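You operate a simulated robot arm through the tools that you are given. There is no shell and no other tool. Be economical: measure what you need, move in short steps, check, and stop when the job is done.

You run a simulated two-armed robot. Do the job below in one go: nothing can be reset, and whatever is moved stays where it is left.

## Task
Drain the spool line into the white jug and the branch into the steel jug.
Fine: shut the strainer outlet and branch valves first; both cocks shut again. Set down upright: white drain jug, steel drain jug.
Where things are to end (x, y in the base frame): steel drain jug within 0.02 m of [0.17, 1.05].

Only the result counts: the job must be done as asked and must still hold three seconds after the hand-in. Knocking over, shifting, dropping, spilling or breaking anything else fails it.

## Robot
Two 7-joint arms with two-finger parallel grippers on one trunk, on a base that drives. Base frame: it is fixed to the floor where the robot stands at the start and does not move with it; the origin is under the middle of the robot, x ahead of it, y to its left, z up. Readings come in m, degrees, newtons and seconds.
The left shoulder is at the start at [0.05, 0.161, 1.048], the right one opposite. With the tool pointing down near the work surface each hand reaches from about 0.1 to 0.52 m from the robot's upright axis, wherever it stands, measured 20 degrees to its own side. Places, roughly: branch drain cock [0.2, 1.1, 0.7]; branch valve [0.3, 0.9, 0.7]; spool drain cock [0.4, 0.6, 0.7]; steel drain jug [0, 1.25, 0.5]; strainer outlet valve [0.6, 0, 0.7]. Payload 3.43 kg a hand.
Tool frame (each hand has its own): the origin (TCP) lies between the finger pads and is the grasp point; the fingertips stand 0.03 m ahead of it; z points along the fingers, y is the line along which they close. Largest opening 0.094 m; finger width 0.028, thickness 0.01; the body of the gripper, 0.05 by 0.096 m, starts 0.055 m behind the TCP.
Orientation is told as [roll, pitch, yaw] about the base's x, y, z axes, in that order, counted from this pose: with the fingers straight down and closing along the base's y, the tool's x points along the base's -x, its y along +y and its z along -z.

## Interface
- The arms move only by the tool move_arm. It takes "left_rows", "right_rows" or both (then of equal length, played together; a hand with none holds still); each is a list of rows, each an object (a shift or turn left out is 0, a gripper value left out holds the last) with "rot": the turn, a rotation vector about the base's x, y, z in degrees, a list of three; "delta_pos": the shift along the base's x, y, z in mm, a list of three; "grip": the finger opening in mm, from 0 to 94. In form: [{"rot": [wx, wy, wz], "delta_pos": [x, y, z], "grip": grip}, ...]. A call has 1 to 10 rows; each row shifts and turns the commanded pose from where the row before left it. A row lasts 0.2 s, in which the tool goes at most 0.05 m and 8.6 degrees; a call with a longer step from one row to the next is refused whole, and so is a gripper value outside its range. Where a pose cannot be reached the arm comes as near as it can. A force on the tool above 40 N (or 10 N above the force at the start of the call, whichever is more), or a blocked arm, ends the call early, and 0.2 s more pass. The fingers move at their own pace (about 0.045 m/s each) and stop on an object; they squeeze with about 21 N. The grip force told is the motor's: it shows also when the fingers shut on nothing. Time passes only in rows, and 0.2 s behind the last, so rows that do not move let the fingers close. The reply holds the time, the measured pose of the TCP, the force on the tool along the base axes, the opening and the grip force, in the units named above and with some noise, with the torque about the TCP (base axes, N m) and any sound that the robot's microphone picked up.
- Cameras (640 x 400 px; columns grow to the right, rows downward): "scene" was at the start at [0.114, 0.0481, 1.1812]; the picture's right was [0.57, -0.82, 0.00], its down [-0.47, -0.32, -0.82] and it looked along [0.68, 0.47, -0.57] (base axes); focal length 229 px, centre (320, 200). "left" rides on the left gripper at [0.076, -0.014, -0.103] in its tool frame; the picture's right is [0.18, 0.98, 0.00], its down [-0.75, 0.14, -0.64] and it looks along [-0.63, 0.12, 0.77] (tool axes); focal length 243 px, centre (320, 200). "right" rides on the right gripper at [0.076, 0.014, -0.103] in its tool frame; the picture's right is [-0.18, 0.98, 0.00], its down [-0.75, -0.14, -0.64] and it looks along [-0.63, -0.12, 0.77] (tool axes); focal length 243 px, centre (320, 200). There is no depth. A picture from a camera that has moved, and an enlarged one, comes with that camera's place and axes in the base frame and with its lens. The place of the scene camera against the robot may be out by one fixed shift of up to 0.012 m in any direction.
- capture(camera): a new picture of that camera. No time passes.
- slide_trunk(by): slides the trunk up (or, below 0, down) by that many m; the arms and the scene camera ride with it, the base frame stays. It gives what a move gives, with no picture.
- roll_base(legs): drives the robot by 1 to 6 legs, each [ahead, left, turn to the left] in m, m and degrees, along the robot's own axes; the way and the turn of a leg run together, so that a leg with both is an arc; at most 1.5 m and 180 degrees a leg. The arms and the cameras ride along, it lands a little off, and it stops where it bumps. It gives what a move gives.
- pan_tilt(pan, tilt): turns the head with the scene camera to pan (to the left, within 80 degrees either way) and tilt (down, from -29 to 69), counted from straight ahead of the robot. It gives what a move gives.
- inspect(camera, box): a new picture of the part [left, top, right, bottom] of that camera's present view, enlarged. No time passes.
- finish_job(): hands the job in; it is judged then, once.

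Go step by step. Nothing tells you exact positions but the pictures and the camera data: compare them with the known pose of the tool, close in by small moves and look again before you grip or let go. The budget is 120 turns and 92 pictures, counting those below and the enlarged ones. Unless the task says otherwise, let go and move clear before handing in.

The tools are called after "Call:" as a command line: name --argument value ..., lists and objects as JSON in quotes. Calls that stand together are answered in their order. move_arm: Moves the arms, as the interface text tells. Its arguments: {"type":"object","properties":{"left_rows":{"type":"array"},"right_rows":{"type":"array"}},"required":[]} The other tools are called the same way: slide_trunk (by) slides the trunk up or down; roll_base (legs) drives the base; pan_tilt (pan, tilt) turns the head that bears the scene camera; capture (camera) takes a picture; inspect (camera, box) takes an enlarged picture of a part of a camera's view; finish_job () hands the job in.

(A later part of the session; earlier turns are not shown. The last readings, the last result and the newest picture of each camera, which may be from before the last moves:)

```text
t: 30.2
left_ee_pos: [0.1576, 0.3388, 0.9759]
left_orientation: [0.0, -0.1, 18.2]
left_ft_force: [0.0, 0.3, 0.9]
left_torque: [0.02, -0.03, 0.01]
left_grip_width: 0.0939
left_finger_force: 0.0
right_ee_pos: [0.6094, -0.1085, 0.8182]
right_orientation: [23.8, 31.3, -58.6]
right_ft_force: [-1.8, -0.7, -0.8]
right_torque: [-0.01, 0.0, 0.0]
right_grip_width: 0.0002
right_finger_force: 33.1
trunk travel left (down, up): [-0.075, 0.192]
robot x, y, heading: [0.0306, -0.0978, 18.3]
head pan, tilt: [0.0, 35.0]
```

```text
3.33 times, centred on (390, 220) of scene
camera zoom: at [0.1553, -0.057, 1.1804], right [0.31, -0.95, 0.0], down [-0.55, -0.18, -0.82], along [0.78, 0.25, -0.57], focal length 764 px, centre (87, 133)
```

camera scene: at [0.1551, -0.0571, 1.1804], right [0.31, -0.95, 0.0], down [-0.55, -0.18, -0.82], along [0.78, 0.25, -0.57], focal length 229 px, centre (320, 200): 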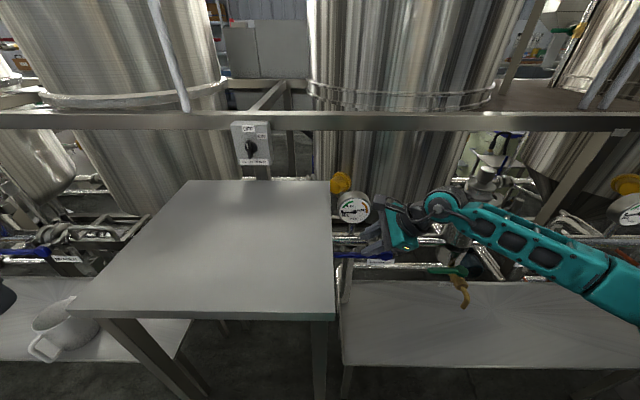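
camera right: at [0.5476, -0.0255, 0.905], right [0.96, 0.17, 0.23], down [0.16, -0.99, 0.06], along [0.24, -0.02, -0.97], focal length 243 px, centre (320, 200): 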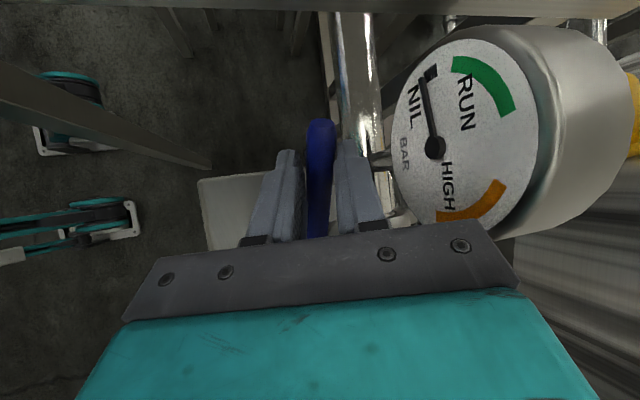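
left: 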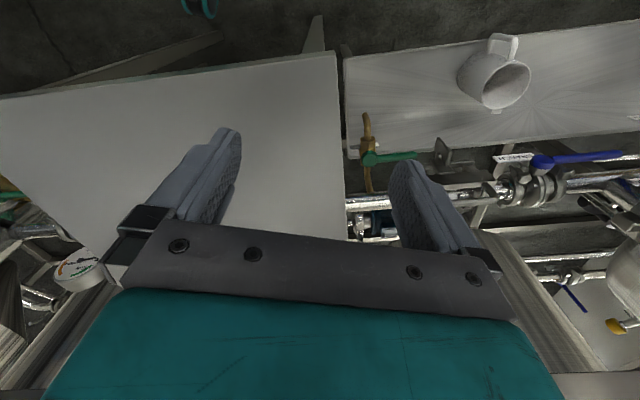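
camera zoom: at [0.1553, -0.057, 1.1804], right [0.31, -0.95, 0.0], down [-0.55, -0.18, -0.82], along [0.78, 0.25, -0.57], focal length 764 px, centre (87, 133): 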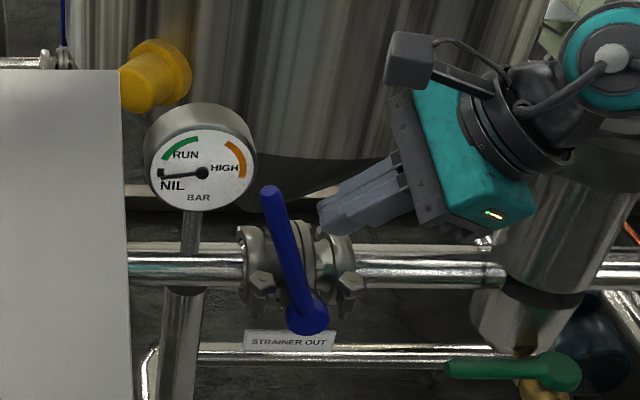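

The grip slipped off at roughly 70°. I'll go over to the lever's left side with fingers straight down, closed, and push it right the rest of the way.

Call:
move_arm --right_rows '[{"delta_pos": [0, 0, 40]}, {"delta_pos": [0, 0, 40]}, {"rot": [-8.07, -2.69, 0], "delta_pos": [-9.1, 27.3, 0]}, {"rot": [-8.07, -2.69, 0], "delta_pos": [-9.1, 27.3, 0]}, {"rot": [-8.07, -2.69, 0], "delta_pos": [-9.1, 27.3, 0]}, {"rot": [-8.07, -2.69, 0], "delta_pos": [-9.1, 27.3, 0]}, {"delta_pos": [0, 0, -40]}, {"delta_pos": [0, 0, -35]}]'

Call:
capture --camera "right"

Call:
inspect --camera "scene" --box '[310, 160, 470, 280]'

```text
t: 32.0
left_ee_pos: [0.1574, 0.3398, 0.976]
left_orientation: [-0.1, -0.1, 18.3]
left_ft_force: [-1.3, 0.0, -0.4]
left_torque: [-0.04, -0.01, 0.0]
left_grip_width: 0.094
left_finger_force: 0.1
right_ee_pos: [0.5703, 0.0025, 0.8234]
right_orientation: [16.3, -1.9, -60.5]
right_ft_force: [0.5, -0.3, -0.6]
right_torque: [-0.01, -0.02, 0.01]
right_grip_width: 0.0002
right_finger_force: 32.9
trunk travel left (down, up): [-0.075, 0.192]
robot x, y, heading: [0.0309, -0.0961, 17.9]
head pan, tilt: [0.0, 35.0]
```

```text
57 pictures are left
camera right: at [0.519, 0.0619, 0.922], right [0.91, 0.31, 0.28], down [0.09, -0.79, 0.6], along [0.41, -0.52, -0.75], focal length 243 px, centre (320, 200)
```

right: 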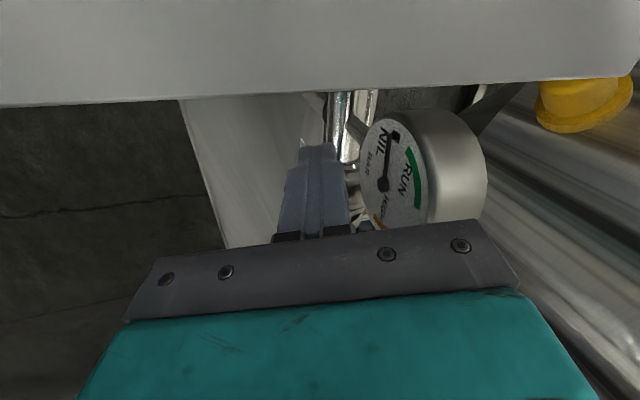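

```text
3.33 times, centred on (390, 220) of scene
camera zoom: at [0.1551, -0.0571, 1.1804], right [0.31, -0.95, 0.0], down [-0.55, -0.18, -0.82], along [0.78, 0.25, -0.57], focal length 764 px, centre (87, 133)
```

zoom: 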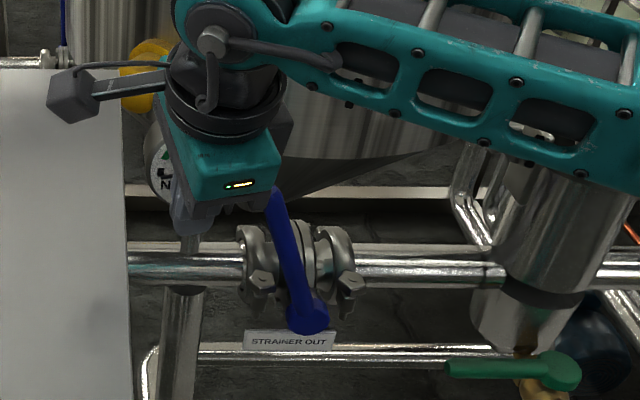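

Fingers are just left of the lever. Pushing right in small steps.

Call:
move_arm --right_rows '[{"delta_pos": [4.7, -14.2, 0]}, {"delta_pos": [4.7, -14.2, 0]}, {"delta_pos": [4.7, -14.2, 0]}, {"delta_pos": [3.2, -9.5, 0]}, {"delta_pos": [3.2, -9.5, 0]}, {"delta_pos": [3.2, -9.5, 0]}, {"delta_pos": [3.2, -9.5, 0]}]'

Call:
inspect --camera "scene" --box '[310, 160, 470, 280]'

```text
t: 33.6
left_ee_pos: [0.157, 0.3398, 0.9755]
left_orientation: [-0.1, -0.1, 18.2]
left_ft_force: [0.2, -0.2, 0.7]
left_torque: [0.0, 0.01, 0.01]
left_grip_width: 0.0941
left_finger_force: 0.0
right_ee_pos: [0.5938, -0.0737, 0.8226]
right_orientation: [16.3, -1.6, -60.0]
right_ft_force: [-5.7, 17.2, -2.8]
right_torque: [0.04, -0.01, -0.01]
right_grip_width: 0.0002
right_finger_force: 33.9
trunk travel left (down, up): [-0.075, 0.192]
robot x, y, heading: [0.0324, -0.0961, 17.9]
head pan, tilt: [0.0, 35.0]
```

```text
3.33 times, centred on (390, 220) of scene
camera zoom: at [0.1546, -0.0552, 1.1802], right [0.31, -0.95, 0.0], down [-0.54, -0.18, -0.82], along [0.78, 0.25, -0.57], focal length 764 px, centre (87, 133)
```

zoom: 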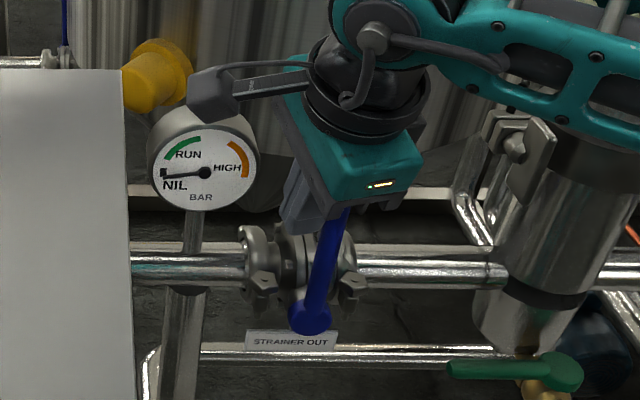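

Nearly vertical. A bit more push to be sure it's against its stop.

Call:
move_arm --right_rows '[{"delta_pos": [1.6, -4.7, 0]}, {"delta_pos": [1.6, -4.7, 0]}, {"delta_pos": [1.6, -4.7, 0]}, {"delta_pos": [1.6, -4.7, 0]}]'

Call:
inspect --camera "scene" --box '[310, 160, 470, 280]'

```text
t: 34.1
left_ee_pos: [0.1563, 0.3405, 0.9761]
left_orientation: [-0.1, -0.1, 18.3]
left_ft_force: [-0.6, 0.6, -0.2]
left_torque: [-0.04, 0.01, 0.01]
left_grip_width: 0.094
left_finger_force: 0.0
right_ee_pos: [0.5945, -0.0728, 0.8231]
right_orientation: [16.5, -0.8, -59.3]
right_ft_force: [-2.1, 8.8, -2.4]
right_torque: [0.05, 0.0, 0.03]
right_grip_width: 0.0002
right_finger_force: 33.0
trunk travel left (down, up): [-0.075, 0.192]
robot x, y, heading: [0.0319, -0.0953, 18.2]
head pan, tilt: [0.0, 35.0]
stopped in row 2 (right hand): the force on the tool passed its limit (the readings are from after the stop); the commanded pose is now the measured one
```

```text
3.33 times, centred on (390, 220) of scene
camera zoom: at [0.155, -0.056, 1.1804], right [0.31, -0.95, 0.0], down [-0.54, -0.18, -0.82], along [0.78, 0.26, -0.57], focal length 764 px, centre (87, 133)
```

zoom: 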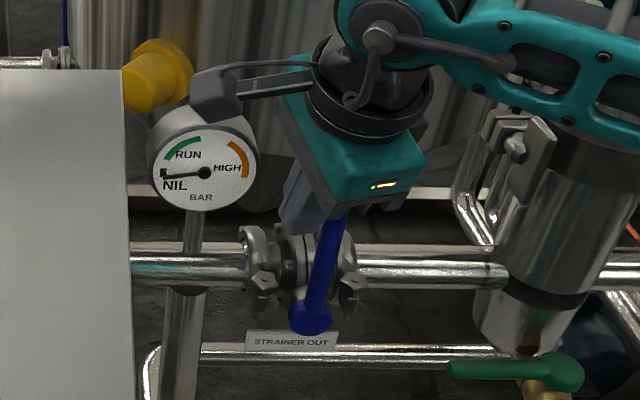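

The strainer outlet valve is shut (hard stop). Now I retract the right hand upward and back, and then drive left along the line.

Call:
move_arm --right_rows '[{"delta_pos": [-6, 19, 0]}, {"delta_pos": [0, 0, 45], "grip": 32}, {"delta_pos": [0, 0, 45]}, {"delta_pos": [0, 0, 45]}, {"delta_pos": [-38, -12, 30]}, {"delta_pos": [-38, -12, 0]}, {"delta_pos": [-38, -12, 0]}, {"delta_pos": [-38, -12, 0]}]'

Call:
roll_base --legs '[[0, 0.75, 0]]'

Call:
capture --camera "scene"

Call:
capture --camera "right"

```text
t: 35.9
left_ee_pos: [0.1558, 0.3412, 0.9746]
left_orientation: [-0.1, -0.1, 18.3]
left_ft_force: [0.9, 0.3, 0.1]
left_torque: [-0.03, 0.0, -0.01]
left_grip_width: 0.094
left_finger_force: 0.2
right_ee_pos: [0.4372, -0.1046, 0.9857]
right_orientation: [16.4, -1.1, -59.6]
right_ft_force: [0.1, -0.4, -0.3]
right_torque: [0.04, 0.0, -0.03]
right_grip_width: 0.0319
right_finger_force: 0.0
trunk travel left (down, up): [-0.075, 0.192]
robot x, y, heading: [0.0339, -0.0949, 18.3]
head pan, tilt: [0.0, 35.0]
```

```text
t: 39.9
left_ee_pos: [-0.0523, 1.0381, 0.9759]
left_orientation: [-0.1, -0.1, 16.8]
left_ft_force: [-0.5, -0.9, -0.2]
left_torque: [-0.01, -0.02, 0.0]
left_grip_width: 0.094
left_finger_force: 0.1
right_ee_pos: [0.2158, 0.5864, 0.986]
right_orientation: [16.3, -1.1, -61.1]
right_ft_force: [0.4, -0.2, 0.3]
right_torque: [-0.01, 0.0, -0.02]
right_grip_width: 0.0318
right_finger_force: 0.1
trunk travel left (down, up): [-0.075, 0.192]
robot x, y, heading: [-0.1902, 0.6102, 16.9]
head pan, tilt: [0.0, 35.0]
```

```text
53 pictures are left
camera scene: at [-0.0651, 0.6415, 1.1804], right [0.29, -0.96, 0.0], down [-0.55, -0.17, -0.82], along [0.78, 0.24, -0.57], focal length 229 px, centre (320, 200)
```

scene: 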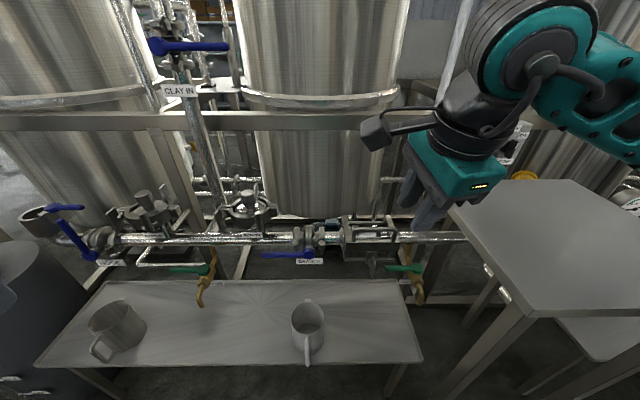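

```text
52 pictures are left
camera right: at [0.1661, 0.6466, 1.086], right [0.91, 0.3, 0.28], down [0.08, -0.8, 0.59], along [0.4, -0.51, -0.76], focal length 243 px, centre (320, 200)
```

right: 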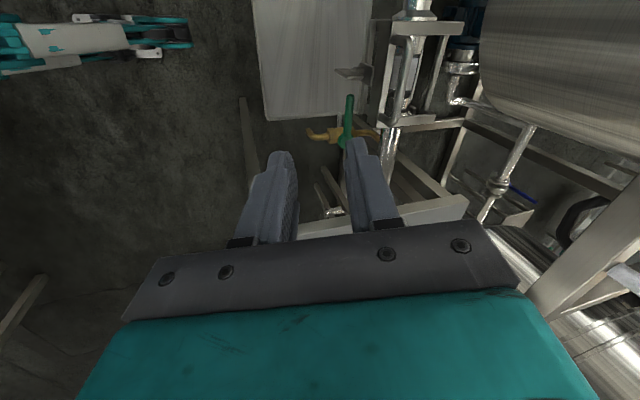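

Good overview: branch valve ahead, two drain cocks (brass, green levers), and both jugs on the bench. Zooming in on the parts.

Call:
inspect --camera "scene" --box '[240, 210, 440, 335]'

Call:
inspect --camera "scene" --box '[60, 200, 260, 370]'

```text
3.20 times, centred on (340, 272) of scene
camera zoom: at [-0.0651, 0.6415, 1.1804], right [0.29, -0.96, 0.0], down [-0.55, -0.17, -0.82], along [0.78, 0.24, -0.57], focal length 733 px, centre (256, -32)
```

zoom: 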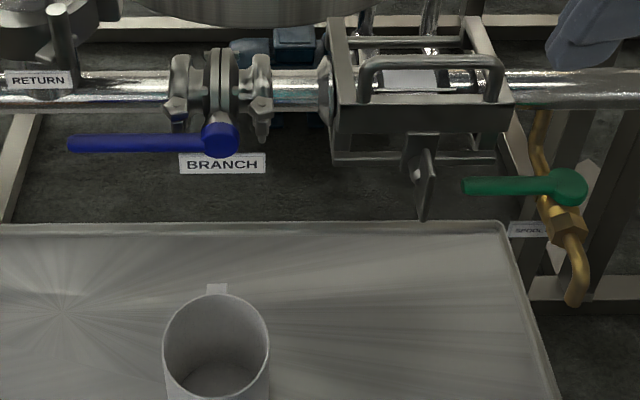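

```text
2.35 times, centred on (160, 285) of scene
camera zoom: at [-0.0651, 0.6415, 1.1804], right [0.29, -0.96, 0.0], down [-0.55, -0.17, -0.82], along [0.78, 0.24, -0.57], focal length 539 px, centre (696, 0)
```

zoom: 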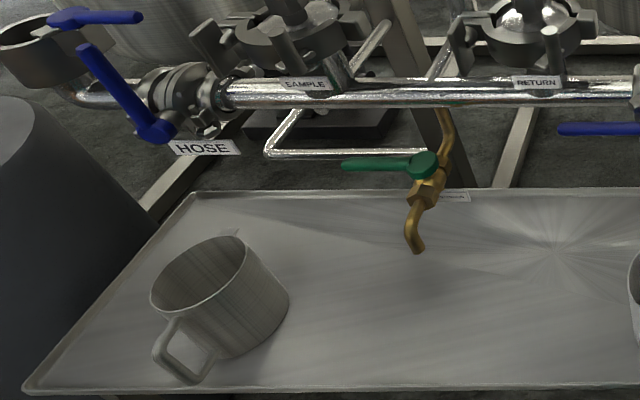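

The branch valve lever (pointing left, open) is like the strainer one, so I'll place the robot so it's in the same relative position for the right hand, and repeat the procedure.

Call:
roll_base --legs '[[0, 0.2, 1.4]]'

Call:
capture --camera "right"

Call:
capture --camera "scene"

```text
t: 41.5
left_ee_pos: [-0.1243, 1.2317, 0.9757]
left_orientation: [-0.2, -0.1, 18.3]
left_ft_force: [-0.5, 0.4, -0.4]
left_torque: [-0.01, 0.0, 0.01]
left_grip_width: 0.094
left_finger_force: 0.1
right_ee_pos: [0.1578, 0.7864, 0.9871]
right_orientation: [16.4, -1.1, -59.6]
right_ft_force: [-0.4, -1.1, -0.2]
right_torque: [-0.02, 0.03, 0.01]
right_grip_width: 0.032
right_finger_force: 0.0
trunk travel left (down, up): [-0.075, 0.192]
robot x, y, heading: [-0.25, 0.7942, 18.2]
head pan, tilt: [0.0, 35.0]
```

```text
49 pictures are left
camera right: at [0.105, 0.8455, 1.086], right [0.9, 0.32, 0.28], down [0.1, -0.8, 0.59], along [0.42, -0.5, -0.76], focal length 243 px, centre (320, 200)
```

right: 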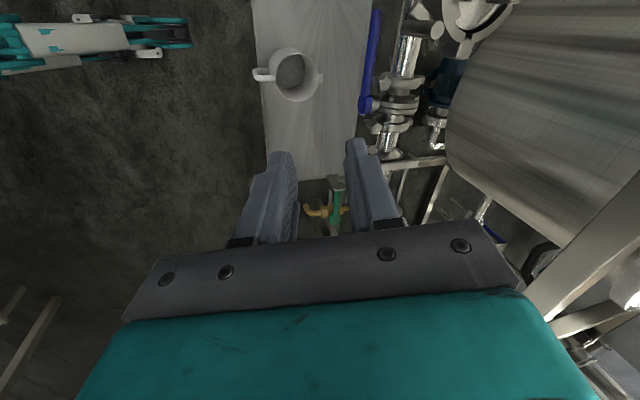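

```text
48 pictures are left
camera scene: at [-0.126, 0.8345, 1.1804], right [0.31, -0.95, 0.0], down [-0.54, -0.18, -0.82], along [0.78, 0.26, -0.57], focal length 229 px, centre (320, 200)
```

scene: 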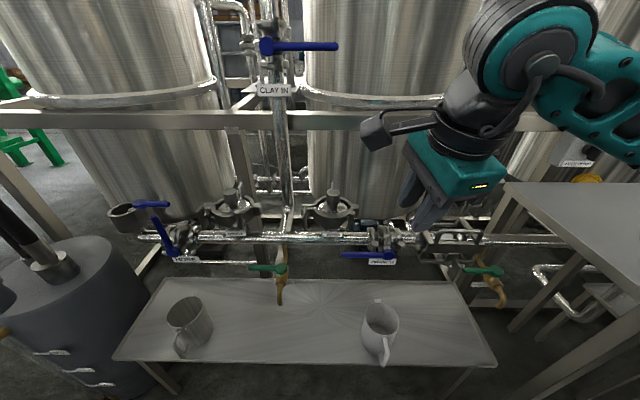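

Branch lever: pivot ≈ (0.332,0.793), tip ≈ (0.289,0.910), z≈0.70. Moving to a tilted pose above the pre-grasp.

Call:
move_arm --right_rows '[{"rot": [8.07, 2.69, 0], "delta_pos": [30, 12, 0]}, {"rot": [8.07, 2.69, 0], "delta_pos": [30, 12, 0]}, {"rot": [8.07, 2.69, 0], "delta_pos": [30, 12, 0]}, {"rot": [8.07, 2.69, 0], "delta_pos": [32, 12, 0]}, {"delta_pos": [0, 0, -40]}, {"delta_pos": [0, 0, -40]}, {"delta_pos": [0, 0, -40]}]'

Call:
capture --camera "right"

```text
t: 43.1
left_ee_pos: [-0.1242, 1.2314, 0.9762]
left_orientation: [-0.2, -0.2, 18.2]
left_ft_force: [0.6, -0.1, 0.0]
left_torque: [0.01, -0.01, -0.03]
left_grip_width: 0.094
left_finger_force: 0.0
right_ee_pos: [0.2781, 0.8347, 0.8652]
right_orientation: [24.4, 32.1, -57.4]
right_ft_force: [-0.4, 0.2, -0.3]
right_torque: [0.0, 0.03, 0.02]
right_grip_width: 0.0319
right_finger_force: 0.0
trunk travel left (down, up): [-0.075, 0.192]
robot x, y, heading: [-0.2509, 0.7962, 18.0]
head pan, tilt: [0.0, 35.0]
```

```text
47 pictures are left
camera right: at [0.2482, 0.827, 0.989], right [0.95, 0.17, 0.25], down [0.16, -0.99, 0.04], along [0.25, 0.0, -0.97], focal length 243 px, centre (320, 200)
```

right: 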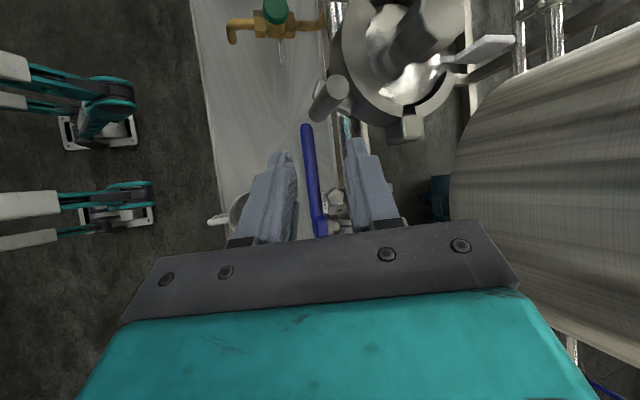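

Confirmed. Descending to pre-grasp and then advancing along the tool axis onto the lever.

Call:
move_arm --right_rows '[{"delta_pos": [4, 1.5, -45]}, {"delta_pos": [4, 1, -47]}, {"delta_pos": [2.8, 18.5, -23.3]}, {"delta_pos": [2.8, 18.5, -23.3]}, {"delta_pos": [2.8, 18.5, -23.3]}]'

Call:
capture --camera "right"

```text
t: 44.3
left_ee_pos: [-0.1244, 1.2306, 0.9762]
left_orientation: [-0.1, -0.1, 18.3]
left_ft_force: [-0.6, -1.2, 0.6]
left_torque: [0.01, -0.01, 0.03]
left_grip_width: 0.0941
left_finger_force: 0.1
right_ee_pos: [0.2936, 0.8931, 0.7052]
right_orientation: [24.5, 32.1, -57.1]
right_ft_force: [-4.8, -0.4, 1.9]
right_torque: [-0.02, -0.56, 0.01]
right_grip_width: 0.0318
right_finger_force: 0.1
trunk travel left (down, up): [-0.075, 0.192]
robot x, y, heading: [-0.2487, 0.7956, 18.2]
head pan, tilt: [0.0, 35.0]
```

```text
46 pictures are left
camera right: at [0.264, 0.8861, 0.8284], right [0.95, 0.17, 0.25], down [0.17, -0.98, 0.05], along [0.25, 0.0, -0.97], focal length 243 px, centre (320, 200)
```

right: 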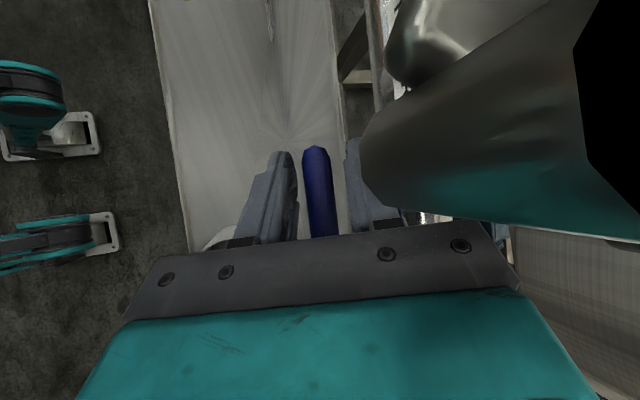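

The camera housing lightly touches a post on the neighbouring fitting. I'll pitch 10° more forward to back the camera away, then grip and nudge up.

Call:
move_arm --right_rows '[{"rot": [1.58, -4.75, 0], "delta_pos": [-1.5, -0.5, 0]}, {"rot": [1.58, -4.75, 0], "delta_pos": [0, 0, 0]}, {"grip": 0}, {"grip": 0}, {"grip": 0}]'

Call:
move_arm --right_rows '[{"delta_pos": [0, 0, 10]}, {"delta_pos": [0.5, -1.5, 10]}]'

Call:
capture --camera "right"

```text
t: 45.5
left_ee_pos: [-0.1245, 1.2313, 0.9758]
left_orientation: [-0.1, -0.1, 18.3]
left_ft_force: [-0.4, -0.2, -1.2]
left_torque: [-0.01, 0.02, 0.0]
left_grip_width: 0.0941
left_finger_force: 0.0
right_ee_pos: [0.2921, 0.8923, 0.7037]
right_orientation: [35.4, 29.2, -51.6]
right_ft_force: [-4.2, -0.5, -2.1]
right_torque: [0.21, 0.01, 0.03]
right_grip_width: 0.0198
right_finger_force: 45.3
trunk travel left (down, up): [-0.075, 0.192]
robot x, y, heading: [-0.2483, 0.7965, 18.2]
head pan, tilt: [0.0, 35.0]
```

```text
t: 46.1
left_ee_pos: [-0.123, 1.2311, 0.9754]
left_orientation: [-0.1, 0.1, 18.3]
left_ft_force: [0.4, -0.6, -0.1]
left_torque: [0.01, 0.01, -0.01]
left_grip_width: 0.094
left_finger_force: 0.0
right_ee_pos: [0.2926, 0.8895, 0.7201]
right_orientation: [34.8, 29.3, -51.9]
right_ft_force: [-10.5, -2.0, -18.6]
right_torque: [1.5, 0.59, -0.26]
right_grip_width: 0.0202
right_finger_force: 44.9
trunk travel left (down, up): [-0.075, 0.192]
robot x, y, heading: [-0.251, 0.7923, 18.0]
head pan, tilt: [0.0, 35.0]
```

```text
45 pictures are left
camera right: at [0.2435, 0.8777, 0.8363], right [0.9, 0.16, 0.4], down [0.16, -0.99, 0.02], along [0.4, 0.05, -0.92], focal length 243 px, centre (320, 200)
```

right: 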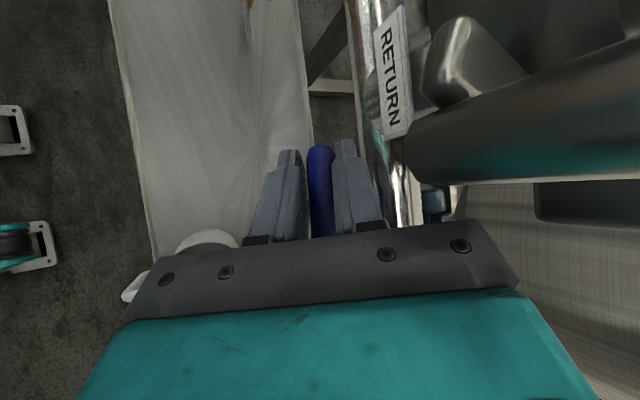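

The lever follows. Continuing the upward arc.

Call:
move_arm --right_rows '[{"delta_pos": [1.5, -4.6, 13]}, {"delta_pos": [3.1, -9.2, 19.9]}, {"delta_pos": [4.3, -12.9, 17.4]}, {"delta_pos": [2.7, -8, 8]}, {"delta_pos": [2.7, -8, 7]}, {"delta_pos": [3.1, -9.3, 6]}, {"delta_pos": [3.1, -9.3, 5]}]'

Call:
inspect --camera "scene" --box '[300, 170, 460, 290]'

```text
t: 47.5
left_ee_pos: [-0.127, 1.2309, 0.9764]
left_orientation: [-0.1, -0.2, 18.3]
left_ft_force: [-0.6, -0.4, -0.8]
left_torque: [0.03, 0.01, -0.03]
left_grip_width: 0.0939
left_finger_force: 0.1
right_ee_pos: [0.301, 0.8506, 0.7962]
right_orientation: [35.2, 30.4, -50.8]
right_ft_force: [-6.0, -1.4, 6.2]
right_torque: [-0.51, 0.91, -0.76]
right_grip_width: 0.0256
right_finger_force: 45.5
trunk travel left (down, up): [-0.075, 0.192]
robot x, y, heading: [-0.2494, 0.795, 18.2]
head pan, tilt: [0.0, 35.0]
stopped in row 6 (right hand): the force on the tool passed its limit (the readings are from after the stop); the commanded pose is now the measured one
```

```text
3.33 times, centred on (380, 230) of scene
camera zoom: at [-0.1269, 0.8339, 1.1808], right [0.31, -0.95, 0.0], down [-0.54, -0.18, -0.82], along [0.78, 0.26, -0.57], focal length 764 px, centre (120, 100)
```

zoom: 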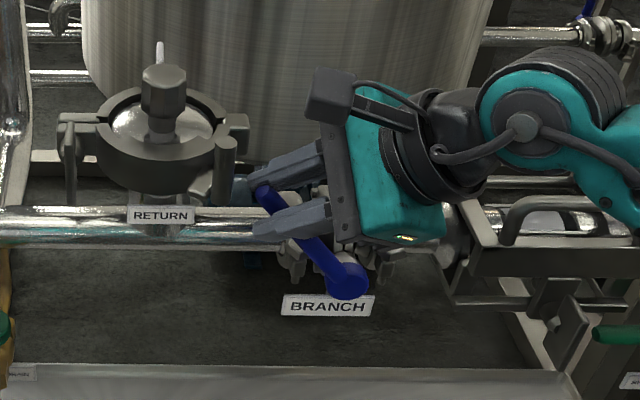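

Lever is at ~50° but wedged because the pads are pitched. I'll release, back out, straighten the hand to nearly straight down, and regrip near the lever's end.

Call:
move_arm --right_rows '[{"grip": 45}, {"grip": 45}, {"delta_pos": [-10, -33, 36]}, {"delta_pos": [-11, -33, 36]}, {"delta_pos": [0, 0, 45]}]'

Call:
move_arm --right_rows '[{"rot": [-2.4, 7.1, 0], "delta_pos": [3.7, 10.9, 0]}, {"rot": [-2.4, 7.1, 0], "delta_pos": [3.7, 10.9, 0]}, {"rot": [-2.4, 7.1, 0], "delta_pos": [3.7, 10.9, 0]}, {"rot": [-2.4, 7.1, 0], "delta_pos": [3.7, 10.9, 0]}, {"rot": [-7.6, -2.5, 0], "delta_pos": [3.7, 10.9, 0]}, {"rot": [-7.6, -2.5, 0], "delta_pos": [3.7, 10.9, 0]}, {"rot": [-7.6, -2.5, 0], "delta_pos": [3.7, 10.9, 0]}]'

Call:
capture --camera "right"

Call:
inspect --camera "scene" --box '[300, 170, 460, 290]'

```text
t: 48.7
left_ee_pos: [-0.1248, 1.2316, 0.976]
left_orientation: [-0.1, -0.1, 18.4]
left_ft_force: [-0.1, 0.0, -0.8]
left_torque: [-0.01, 0.02, -0.04]
left_grip_width: 0.0941
left_finger_force: 0.1
right_ee_pos: [0.2787, 0.7848, 0.9107]
right_orientation: [35.1, 30.0, -50.8]
right_ft_force: [-0.3, -0.4, -0.6]
right_torque: [-0.01, 0.01, 0.01]
right_grip_width: 0.045
right_finger_force: 0.1
trunk travel left (down, up): [-0.075, 0.192]
robot x, y, heading: [-0.253, 0.7974, 18.3]
head pan, tilt: [0.0, 35.0]
```

```text
t: 50.3
left_ee_pos: [-0.1234, 1.2317, 0.9765]
left_orientation: [-0.2, -0.1, 18.3]
left_ft_force: [-0.2, -0.1, 0.3]
left_torque: [0.01, 0.03, -0.02]
left_grip_width: 0.0941
left_finger_force: 0.0
right_ee_pos: [0.3092, 0.8599, 0.9113]
right_orientation: [-0.7, 11.9, -70.7]
right_ft_force: [0.2, 0.1, 0.4]
right_torque: [0.02, -0.02, -0.01]
right_grip_width: 0.045
right_finger_force: 0.2
trunk travel left (down, up): [-0.075, 0.192]
robot x, y, heading: [-0.2501, 0.7923, 18.2]
head pan, tilt: [0.0, 35.0]
```

```text
43 pictures are left
camera right: at [0.3059, 0.9155, 1.0254], right [0.99, 0.16, -0.05], down [0.16, -0.86, 0.48], along [0.03, -0.48, -0.88], focal length 243 px, centre (320, 200)
```

right: 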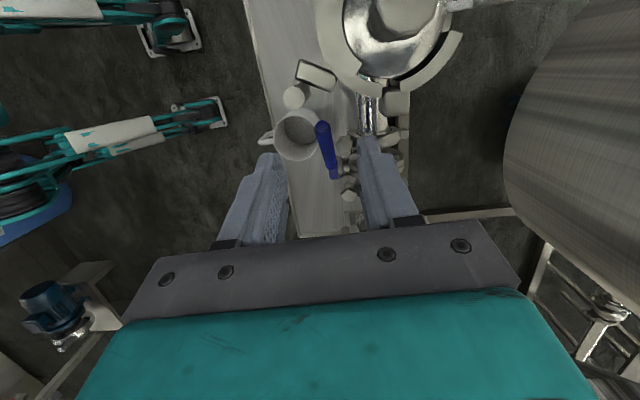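

```text
3.33 times, centred on (380, 230) of scene
camera zoom: at [-0.1262, 0.8346, 1.1804], right [0.31, -0.95, 0.0], down [-0.54, -0.18, -0.82], along [0.78, 0.26, -0.57], focal length 764 px, centre (120, 100)
```

zoom: 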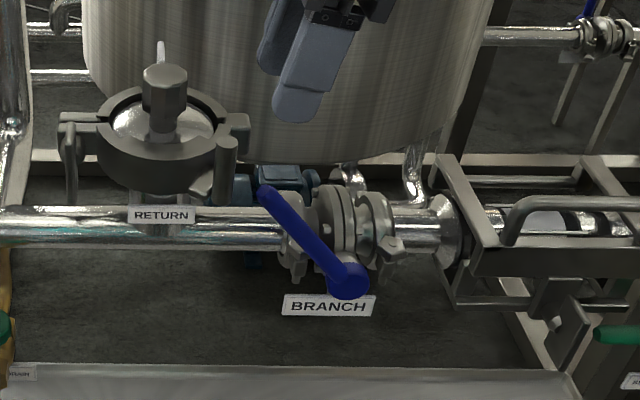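

The lever stands at ~51°; the finger gap is right above it. Descending and gripping.

Call:
move_arm --right_rows '[{"delta_pos": [-0.9, -2, -42]}, {"delta_pos": [-0.9, -2, -42]}, {"delta_pos": [0, 0, -41]}, {"grip": 0}, {"grip": 0}, {"grip": 0}, {"grip": 0}]'

Call:
capture --camera "right"

```text
t: 51.9
left_ee_pos: [-0.1244, 1.2318, 0.9749]
left_orientation: [-0.1, -0.1, 18.4]
left_ft_force: [-0.7, -0.4, 0.6]
left_torque: [0.0, -0.01, 0.0]
left_grip_width: 0.0938
left_finger_force: 0.0
right_ee_pos: [0.3077, 0.8556, 0.7875]
right_orientation: [-0.7, 11.9, -70.6]
right_ft_force: [-5.5, -0.8, -1.0]
right_torque: [-0.05, -0.01, 0.1]
right_grip_width: 0.0196
right_finger_force: 44.2
trunk travel left (down, up): [-0.075, 0.192]
robot x, y, heading: [-0.2492, 0.7969, 18.1]
head pan, tilt: [0.0, 35.0]
```

```text
41 pictures are left
camera right: at [0.3051, 0.9099, 0.9023], right [0.99, 0.16, -0.05], down [0.16, -0.87, 0.47], along [0.03, -0.48, -0.88], focal length 243 px, centre (320, 200)
```

right: 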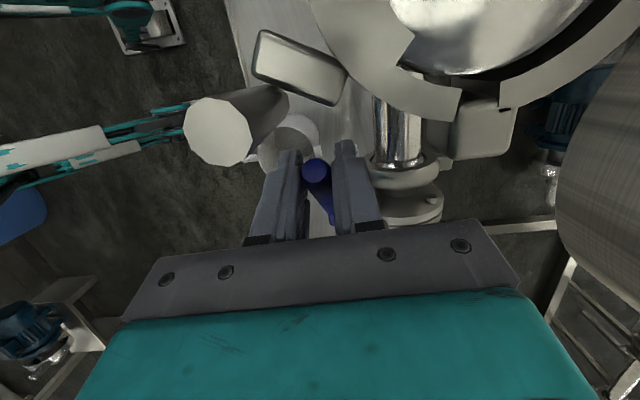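

Gripped nicely with pads in the lever's plane. Swinging it up to vertical.

Call:
move_arm --right_rows '[{"delta_pos": [2.8, -8.3, 6]}, {"delta_pos": [2.8, -8.4, 5.6]}, {"delta_pos": [3, -9.2, 4.3]}, {"delta_pos": [3.1, -9.2, 3.8]}, {"delta_pos": [3.2, -9.8, 2.3]}, {"delta_pos": [3.3, -9.8, 1.9]}, {"delta_pos": [2.5, -7.4, 0.4]}, {"delta_pos": [2.4, -7.3, 0.2]}, {"delta_pos": [1.6, -4.7, 0]}]'

Call:
inspect --camera "scene" --box '[300, 170, 460, 290]'

```text
t: 53.9
left_ee_pos: [-0.125, 1.2315, 0.9752]
left_orientation: [-0.1, -0.1, 18.3]
left_ft_force: [-0.1, -0.6, -0.4]
left_torque: [0.0, 0.0, -0.01]
left_grip_width: 0.0938
left_finger_force: 0.0
right_ee_pos: [0.3301, 0.7835, 0.8138]
right_orientation: [-0.2, 12.2, -70.7]
right_ft_force: [-0.9, 15.6, 15.0]
right_torque: [1.61, 0.44, -0.1]
right_grip_width: 0.0156
right_finger_force: 44.7
trunk travel left (down, up): [-0.075, 0.192]
robot x, y, heading: [-0.2465, 0.801, 18.6]
head pan, tilt: [0.0, 35.0]
```

```text
3.33 times, centred on (380, 230) of scene
camera zoom: at [-0.1272, 0.8353, 1.1806], right [0.31, -0.95, 0.0], down [-0.54, -0.18, -0.82], along [0.78, 0.26, -0.57], focal length 764 px, centre (120, 100)
```

zoom: 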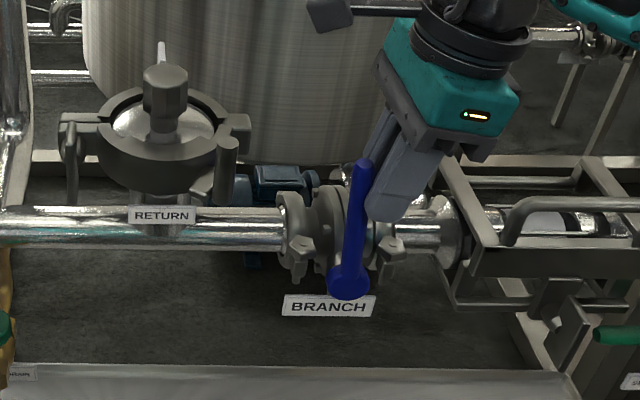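

It slipped off at ~80°. Same finishing as before: go over to the lever's left side and push it right to the stop.

Call:
move_arm --right_rows '[{"grip": 40}, {"grip": 40}, {"delta_pos": [0, 0, 45]}, {"delta_pos": [0, 0, 45], "grip": 0}, {"delta_pos": [-10.5, 31.3, 0]}, {"delta_pos": [-10.5, 31.3, 0]}, {"delta_pos": [0, 0, -45]}, {"delta_pos": [0, 0, -50]}]'

Call:
move_arm --right_rows '[{"delta_pos": [3.2, -9.5, 0]}, {"delta_pos": [3.2, -9.5, 0]}, {"delta_pos": [3.2, -9.5, 0]}, {"delta_pos": [2.5, -7.5, 0]}, {"delta_pos": [2.5, -7.5, 0]}, {"delta_pos": [2.5, -7.5, 0]}, {"delta_pos": [2.5, -7.5, 0]}]'

Call:
inspect --camera "scene" --box '[300, 170, 460, 290]'

```text
t: 55.7
left_ee_pos: [-0.1248, 1.2307, 0.9759]
left_orientation: [-0.1, 0.0, 18.3]
left_ft_force: [-0.1, 0.6, 0.1]
left_torque: [0.01, 0.02, 0.01]
left_grip_width: 0.0937
left_finger_force: 0.0
right_ee_pos: [0.3079, 0.8434, 0.804]
right_orientation: [-0.6, 12.0, -70.6]
right_ft_force: [0.4, -0.3, -0.7]
right_torque: [0.01, 0.0, -0.01]
right_grip_width: 0.0
right_finger_force: 21.0
trunk travel left (down, up): [-0.075, 0.192]
robot x, y, heading: [-0.2489, 0.7957, 18.3]
head pan, tilt: [0.0, 35.0]
```

```text
t: 56.8
left_ee_pos: [-0.125, 1.2335, 0.9759]
left_orientation: [-0.2, -0.1, 18.4]
left_ft_force: [0.5, -0.7, 0.8]
left_torque: [-0.01, 0.0, 0.03]
left_grip_width: 0.0942
left_finger_force: 0.0
right_ee_pos: [0.3176, 0.8181, 0.8072]
right_orientation: [-0.4, 13.0, -69.3]
right_ft_force: [-2.0, 8.8, -1.0]
right_torque: [-0.09, -0.01, 0.01]
right_grip_width: 0.0001
right_finger_force: 21.3
trunk travel left (down, up): [-0.075, 0.192]
robot x, y, heading: [-0.2478, 0.798, 18.4]
head pan, tilt: [0.0, 35.0]
stopped in row 5 (right hand): the force on the tool passed its limit (the readings are from after the stop); the commanded pose is now the measured one
```

```text
3.33 times, centred on (380, 230) of scene
camera zoom: at [-0.1263, 0.8354, 1.1804], right [0.32, -0.95, 0.0], down [-0.54, -0.18, -0.82], along [0.78, 0.26, -0.57], focal length 764 px, centre (120, 100)
```

zoom: 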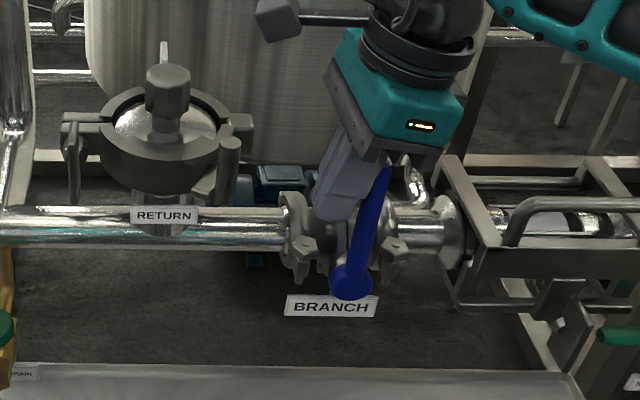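

Both valves are shut. Retracting the right hand, driving left, and looking at the steel jug with the left wrist camera.

Call:
move_arm --right_rows '[{"delta_pos": [-5, 14, 0]}, {"delta_pos": [0, 0, 45]}, {"delta_pos": [0, 0, 45]}, {"delta_pos": [0, 0, 45]}, {"delta_pos": [-38, -12, 30]}, {"delta_pos": [-38, -12, 0]}, {"delta_pos": [-38, -12, 0]}, {"delta_pos": [-38, -12, 0]}]'

Call:
roll_base --legs '[[0, 0.22, 0]]'

Call:
capture --camera "left"

Call:
capture --camera "scene"

```text
t: 58.6
left_ee_pos: [-0.1261, 1.2315, 0.9742]
left_orientation: [-0.1, -0.1, 18.5]
left_ft_force: [0.0, -0.3, 0.5]
left_torque: [0.01, 0.0, 0.03]
left_grip_width: 0.0942
left_finger_force: 0.1
right_ee_pos: [0.1611, 0.7805, 0.9712]
right_orientation: [-0.3, 12.8, -69.7]
right_ft_force: [0.0, -0.5, -0.2]
right_torque: [-0.02, 0.0, -0.02]
right_grip_width: 0.0001
right_finger_force: 20.8
trunk travel left (down, up): [-0.075, 0.192]
robot x, y, heading: [-0.2518, 0.7984, 18.4]
head pan, tilt: [0.0, 35.0]
```

```text
t: 60.3
left_ee_pos: [-0.1933, 1.4382, 0.9753]
left_orientation: [-0.1, -0.1, 18.4]
left_ft_force: [0.1, -0.1, -0.1]
left_torque: [-0.01, 0.0, 0.01]
left_grip_width: 0.094
left_finger_force: 0.1
right_ee_pos: [0.0919, 0.9872, 0.9704]
right_orientation: [-0.4, 12.8, -69.8]
right_ft_force: [-1.0, 0.6, -0.2]
right_torque: [0.02, 0.0, 0.02]
right_grip_width: 0.0
right_finger_force: 20.8
trunk travel left (down, up): [-0.075, 0.192]
robot x, y, heading: [-0.3184, 1.0061, 18.2]
head pan, tilt: [0.0, 35.0]
```

```text
38 pictures are left
camera left: at [-0.2633, 1.4017, 1.0787], right [-0.48, 0.87, 0.0], down [0.67, 0.37, 0.64], along [0.56, 0.31, -0.77], focal length 243 px, centre (320, 200)
```

left: 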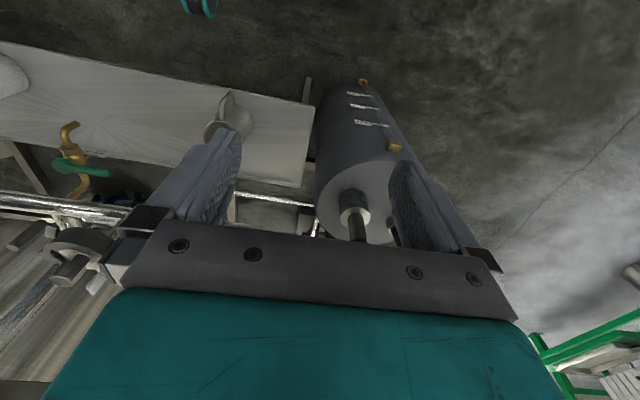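

```text
37 pictures are left
camera scene: at [-0.1949, 1.0421, 1.1804], right [0.31, -0.95, 0.0], down [-0.54, -0.18, -0.82], along [0.78, 0.26, -0.57], focal length 229 px, centre (320, 200)
```

scene: 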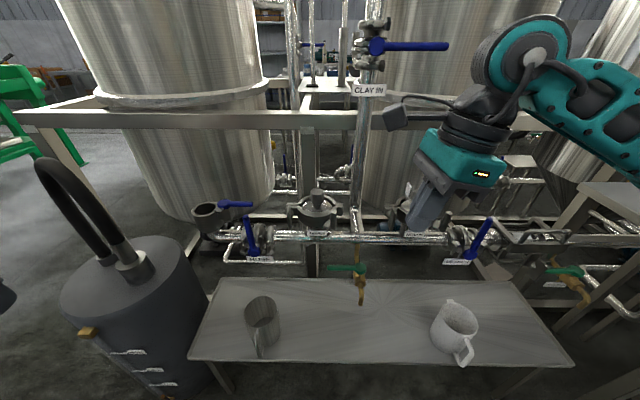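

Now bringing the left hand nearer to the steel jug for a close look.

Call:
move_arm --left_rows '[{"delta_pos": [22, -31.5, -15]}, {"delta_pos": [22, -31.5, -15]}, {"delta_pos": [22, -31.5, -15]}, {"delta_pos": [22, -31.5, -15]}, {"delta_pos": [22, -31.5, -15]}, {"delta_pos": [22, -31.5, -15]}, {"delta_pos": [22, -31.5, -15]}, {"delta_pos": [22, -31.5, -15]}]'

Call:
capture --camera "left"

Call:
inspect --camera "scene" --box '[180, 230, 400, 370]'

```text
t: 62.1
left_ee_pos: [-0.028, 1.2038, 0.8638]
left_orientation: [-0.1, -0.3, 18.4]
left_ft_force: [-0.5, -0.4, -0.4]
left_torque: [-0.02, -0.03, -0.01]
left_grip_width: 0.0943
left_finger_force: 0.1
left hand out of reach, approached as far as the arm can: row 8
right_ee_pos: [0.0921, 0.9882, 0.9702]
right_orientation: [-0.3, 12.8, -69.8]
right_ft_force: [-0.6, 0.9, -0.3]
right_torque: [0.0, 0.0, -0.01]
right_grip_width: 0.0
right_finger_force: 21.2
trunk travel left (down, up): [-0.075, 0.192]
robot x, y, heading: [-0.3176, 1.0048, 18.0]
head pan, tilt: [0.0, 35.0]
```

```text
36 pictures are left
camera left: at [-0.0977, 1.1669, 0.9661], right [-0.49, 0.87, 0.0], down [0.67, 0.37, 0.65], along [0.57, 0.31, -0.76], focal length 243 px, centre (320, 200)
```

left: 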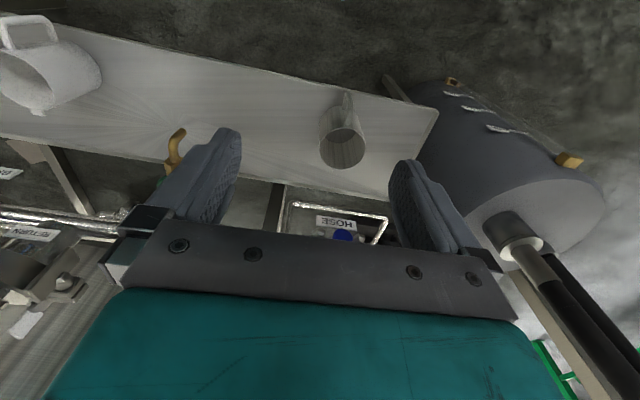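

```text
2.86 times, centred on (290, 300) of scene
camera zoom: at [-0.1953, 1.0417, 1.1805], right [0.31, -0.95, 0.0], down [-0.54, -0.18, -0.82], along [0.78, 0.26, -0.57], focal length 654 px, centre (406, -86)
```

zoom: 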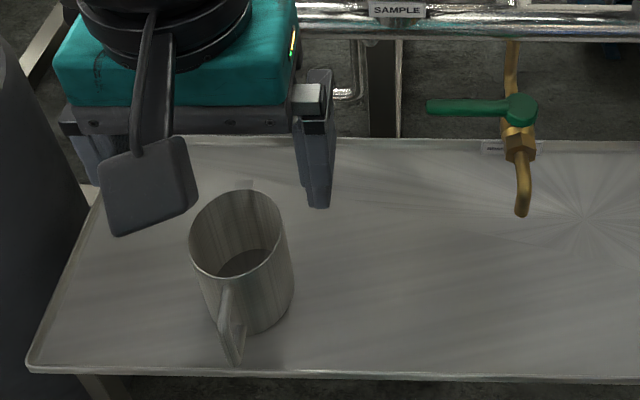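

Steel jug: centre ≈ (0.105,1.332), rim z≈0.5, ~0.1 m wide (too wide to span), handle toward the robot. Plan: grip the handle from above. Driving 6 cm forward for reach and lowering for a look.

Call:
roll_base --legs '[[0.06, 0, 0]]'

Call:
move_arm --left_rows '[{"delta_pos": [-33, 12, 0]}, {"delta_pos": [-33, 12, 0]}, {"delta_pos": [-6, 15, -40], "grip": 50}, {"delta_pos": [0, 0, -40]}, {"delta_pos": [0, 0, -40]}, {"delta_pos": [0, 0, -40]}]'

Call:
capture --camera "left"

```text
t: 63.1
left_ee_pos: [0.0297, 1.2241, 0.8623]
left_orientation: [-0.2, -0.1, 18.5]
left_ft_force: [0.8, 0.8, -0.3]
left_torque: [-0.03, -0.02, 0.0]
left_grip_width: 0.0941
left_finger_force: 0.1
right_ee_pos: [0.1498, 1.0055, 0.9706]
right_orientation: [-0.4, 12.8, -69.8]
right_ft_force: [0.7, -0.1, -0.5]
right_torque: [-0.02, -0.02, 0.0]
right_grip_width: 0.0
right_finger_force: 21.5
trunk travel left (down, up): [-0.075, 0.192]
robot x, y, heading: [-0.2615, 1.0232, 18.3]
head pan, tilt: [0.0, 35.0]
```

```text
t: 64.5
left_ee_pos: [-0.0487, 1.2859, 0.7287]
left_orientation: [-0.4, -0.1, 18.4]
left_ft_force: [0.2, -0.3, -0.1]
left_torque: [0.0, 0.01, 0.01]
left_grip_width: 0.0496
left_finger_force: 0.1
left hand out of reach, approached as far as the arm can: row 5, 6
right_ee_pos: [0.1501, 1.0054, 0.9705]
right_orientation: [-0.4, 12.7, -69.9]
right_ft_force: [0.8, -0.9, -0.7]
right_torque: [0.01, 0.0, -0.01]
right_grip_width: 0.0
right_finger_force: 20.4
trunk travel left (down, up): [-0.075, 0.192]
robot x, y, heading: [-0.2587, 1.0246, 18.3]
head pan, tilt: [0.0, 35.0]
```

```text
34 pictures are left
camera left: at [-0.1186, 1.2489, 0.8313], right [-0.48, 0.87, 0.0], down [0.67, 0.37, 0.64], along [0.56, 0.31, -0.77], focal length 243 px, centre (320, 200)
```

left: 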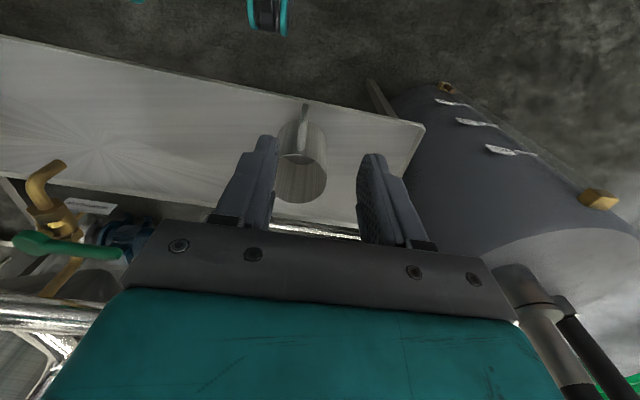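

The jug's handle points at the robot; grip point ≈ (0.016,1.298). Lowering the trunk to gain reach, then moving above it.

Call:
slide_trunk --by -0.07

Call:
move_arm --left_rows '[{"delta_pos": [20, 12, 0]}, {"delta_pos": [20, 12, 0]}, {"delta_pos": [18, 11, 0]}, {"delta_pos": [0, 0, -30]}]'

Call:
capture --camera "left"

```text
t: 65.6
left_ee_pos: [-0.0486, 1.2862, 0.6589]
left_orientation: [-0.3, -0.1, 18.4]
left_ft_force: [0.0, 0.6, -0.1]
left_torque: [0.02, -0.01, -0.01]
left_grip_width: 0.05
left_finger_force: 0.0
right_ee_pos: [0.1508, 1.0062, 0.9003]
right_orientation: [-0.4, 12.8, -69.8]
right_ft_force: [0.3, -0.6, 0.3]
right_torque: [-0.01, -0.02, -0.01]
right_grip_width: 0.0002
right_finger_force: 21.0
trunk travel left (down, up): [-0.005, 0.262]
robot x, y, heading: [-0.2614, 1.0227, 18.5]
head pan, tilt: [0.0, 35.0]
```

```text
t: 66.6
left_ee_pos: [0.0038, 1.3299, 0.6437]
left_orientation: [-0.3, -0.1, 18.3]
left_ft_force: [-0.5, -0.6, -0.8]
left_torque: [0.03, -0.01, 0.01]
left_grip_width: 0.05
left_finger_force: 0.0
left hand out of reach, approached as far as the arm can: row 4
right_ee_pos: [0.1496, 1.0056, 0.9009]
right_orientation: [-0.4, 12.8, -69.7]
right_ft_force: [0.6, 0.2, -0.1]
right_torque: [0.0, 0.04, -0.02]
right_grip_width: 0.0
right_finger_force: 20.6
trunk travel left (down, up): [-0.005, 0.262]
robot x, y, heading: [-0.2571, 1.0244, 18.2]
head pan, tilt: [0.0, 35.0]
```

```text
33 pictures are left
camera left: at [-0.0655, 1.2933, 0.7461], right [-0.48, 0.88, 0.0], down [0.67, 0.37, 0.64], along [0.56, 0.31, -0.77], focal length 243 px, centre (320, 200)
```

left: 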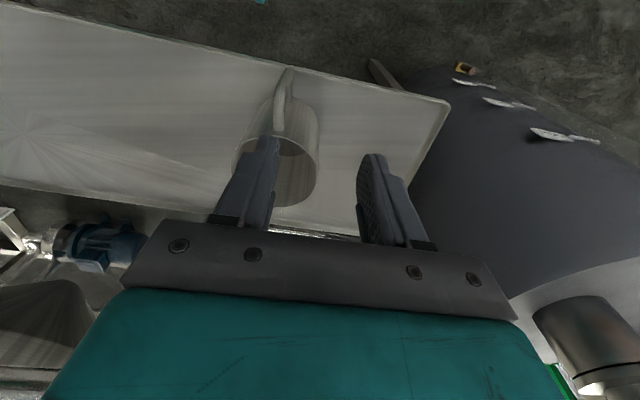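

Still limited by the arm's side reach. I'll shift the base left 13 cm so that the handle is more directly ahead.

Call:
roll_base --legs '[[0, 0.13, 0]]'

Call:
move_arm --left_rows '[{"delta_pos": [15, -35, 0]}, {"delta_pos": [15, -35, 0]}, {"delta_pos": [15, -35, 0]}, {"delta_pos": [8, -40, 0]}, {"delta_pos": [0, 0, -20]}]'

Call:
capture --camera "left"

```text
t: 67.8
left_ee_pos: [-0.0378, 1.4548, 0.6428]
left_orientation: [-0.3, -0.1, 18.4]
left_ft_force: [-0.4, -0.5, 0.3]
left_torque: [-0.01, 0.0, 0.02]
left_grip_width: 0.0502
left_finger_force: 0.2
right_ee_pos: [0.108, 1.1302, 0.8996]
right_orientation: [-0.4, 12.7, -69.7]
right_ft_force: [1.0, -0.2, 0.1]
right_torque: [0.03, -0.01, -0.02]
right_grip_width: 0.0
right_finger_force: 21.0
trunk travel left (down, up): [-0.005, 0.262]
robot x, y, heading: [-0.2983, 1.1471, 18.3]
head pan, tilt: [0.0, 35.0]
```

```text
t: 69.0
left_ee_pos: [-0.0304, 1.3906, 0.7026]
left_orientation: [-0.3, -0.1, 18.5]
left_ft_force: [0.1, -0.2, 0.6]
left_torque: [0.01, 0.0, -0.01]
left_grip_width: 0.0498
left_finger_force: 0.0
left hand out of reach, approached as far as the arm can: row 1, 2, 3, 4, 5
right_ee_pos: [0.1085, 1.129, 0.8995]
right_orientation: [-0.4, 12.9, -69.8]
right_ft_force: [0.6, -0.8, -0.3]
right_torque: [0.0, -0.03, -0.01]
right_grip_width: 0.0
right_finger_force: 21.1
trunk travel left (down, up): [-0.005, 0.262]
robot x, y, heading: [-0.3003, 1.1433, 18.2]
head pan, tilt: [0.0, 35.0]
```

```text
32 pictures are left
camera left: at [-0.1004, 1.3535, 0.8057], right [-0.49, 0.87, -0.01], down [0.67, 0.38, 0.64], along [0.56, 0.31, -0.77], focal length 243 px, centre (320, 200)
```

left: 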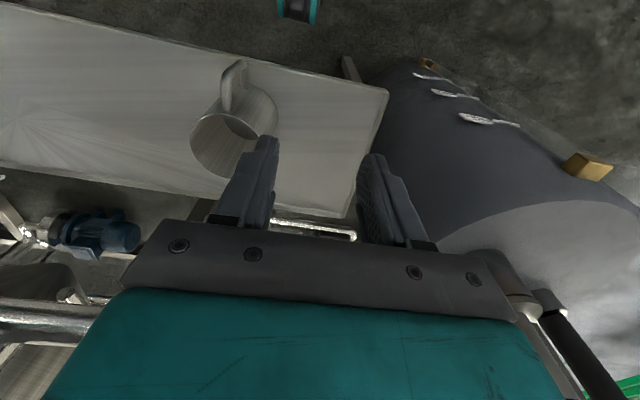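

The arm is actually too folded; a raised trunk and a bit more distance give room. Raising the trunk 14 cm, and moving the base back/right.

Call:
slide_trunk --by 0.16

Call:
roll_base --legs '[[-0.05, -0.1, 0]]'

Call:
move_arm --left_rows '[{"delta_pos": [0, 0, -5]}]'

```text
t: 70.9
left_ee_pos: [-0.0303, 1.3909, 0.8633]
left_orientation: [-0.3, -0.1, 18.4]
left_ft_force: [-0.8, -0.3, 0.0]
left_torque: [0.01, 0.02, -0.01]
left_grip_width: 0.0504
left_finger_force: 0.1
right_ee_pos: [0.1089, 1.1298, 1.0612]
right_orientation: [-0.4, 12.7, -69.7]
right_ft_force: [-0.5, -0.5, -0.7]
right_torque: [0.0, 0.03, -0.02]
right_grip_width: 0.0001
right_finger_force: 21.4
trunk travel left (down, up): [-0.165, 0.102]
robot x, y, heading: [-0.2976, 1.146, 18.3]
head pan, tilt: [0.0, 35.0]
```

```text
t: 72.1
left_ee_pos: [-0.0463, 1.2809, 0.8612]
left_orientation: [-0.3, 0.0, 18.5]
left_ft_force: [0.1, -1.0, 0.4]
left_torque: [0.01, -0.03, -0.02]
left_grip_width: 0.0502
left_finger_force: 0.0
right_ee_pos: [0.0933, 1.0174, 1.0597]
right_orientation: [-0.3, 12.9, -69.8]
right_ft_force: [-0.9, -1.2, -0.8]
right_torque: [0.05, 0.03, 0.03]
right_grip_width: 0.0
right_finger_force: 20.8
trunk travel left (down, up): [-0.165, 0.102]
robot x, y, heading: [-0.3159, 1.0363, 18.1]
head pan, tilt: [0.0, 35.0]
```

```text
t: 72.5
left_ee_pos: [-0.0473, 1.282, 0.859]
left_orientation: [-0.3, -0.1, 18.4]
left_ft_force: [-0.1, -0.2, 0.2]
left_torque: [0.0, 0.0, -0.02]
left_grip_width: 0.05
left_finger_force: 0.0
left hand out of reach, approached as far as the arm can: row 1
right_ee_pos: [0.0923, 1.0208, 1.0602]
right_orientation: [-0.3, 12.9, -69.8]
right_ft_force: [-0.1, 0.0, -0.6]
right_torque: [-0.03, -0.01, 0.01]
right_grip_width: 0.0003
right_finger_force: 21.1
trunk travel left (down, up): [-0.165, 0.102]
robot x, y, heading: [-0.3146, 1.0373, 18.5]
head pan, tilt: [0.0, 35.0]
```

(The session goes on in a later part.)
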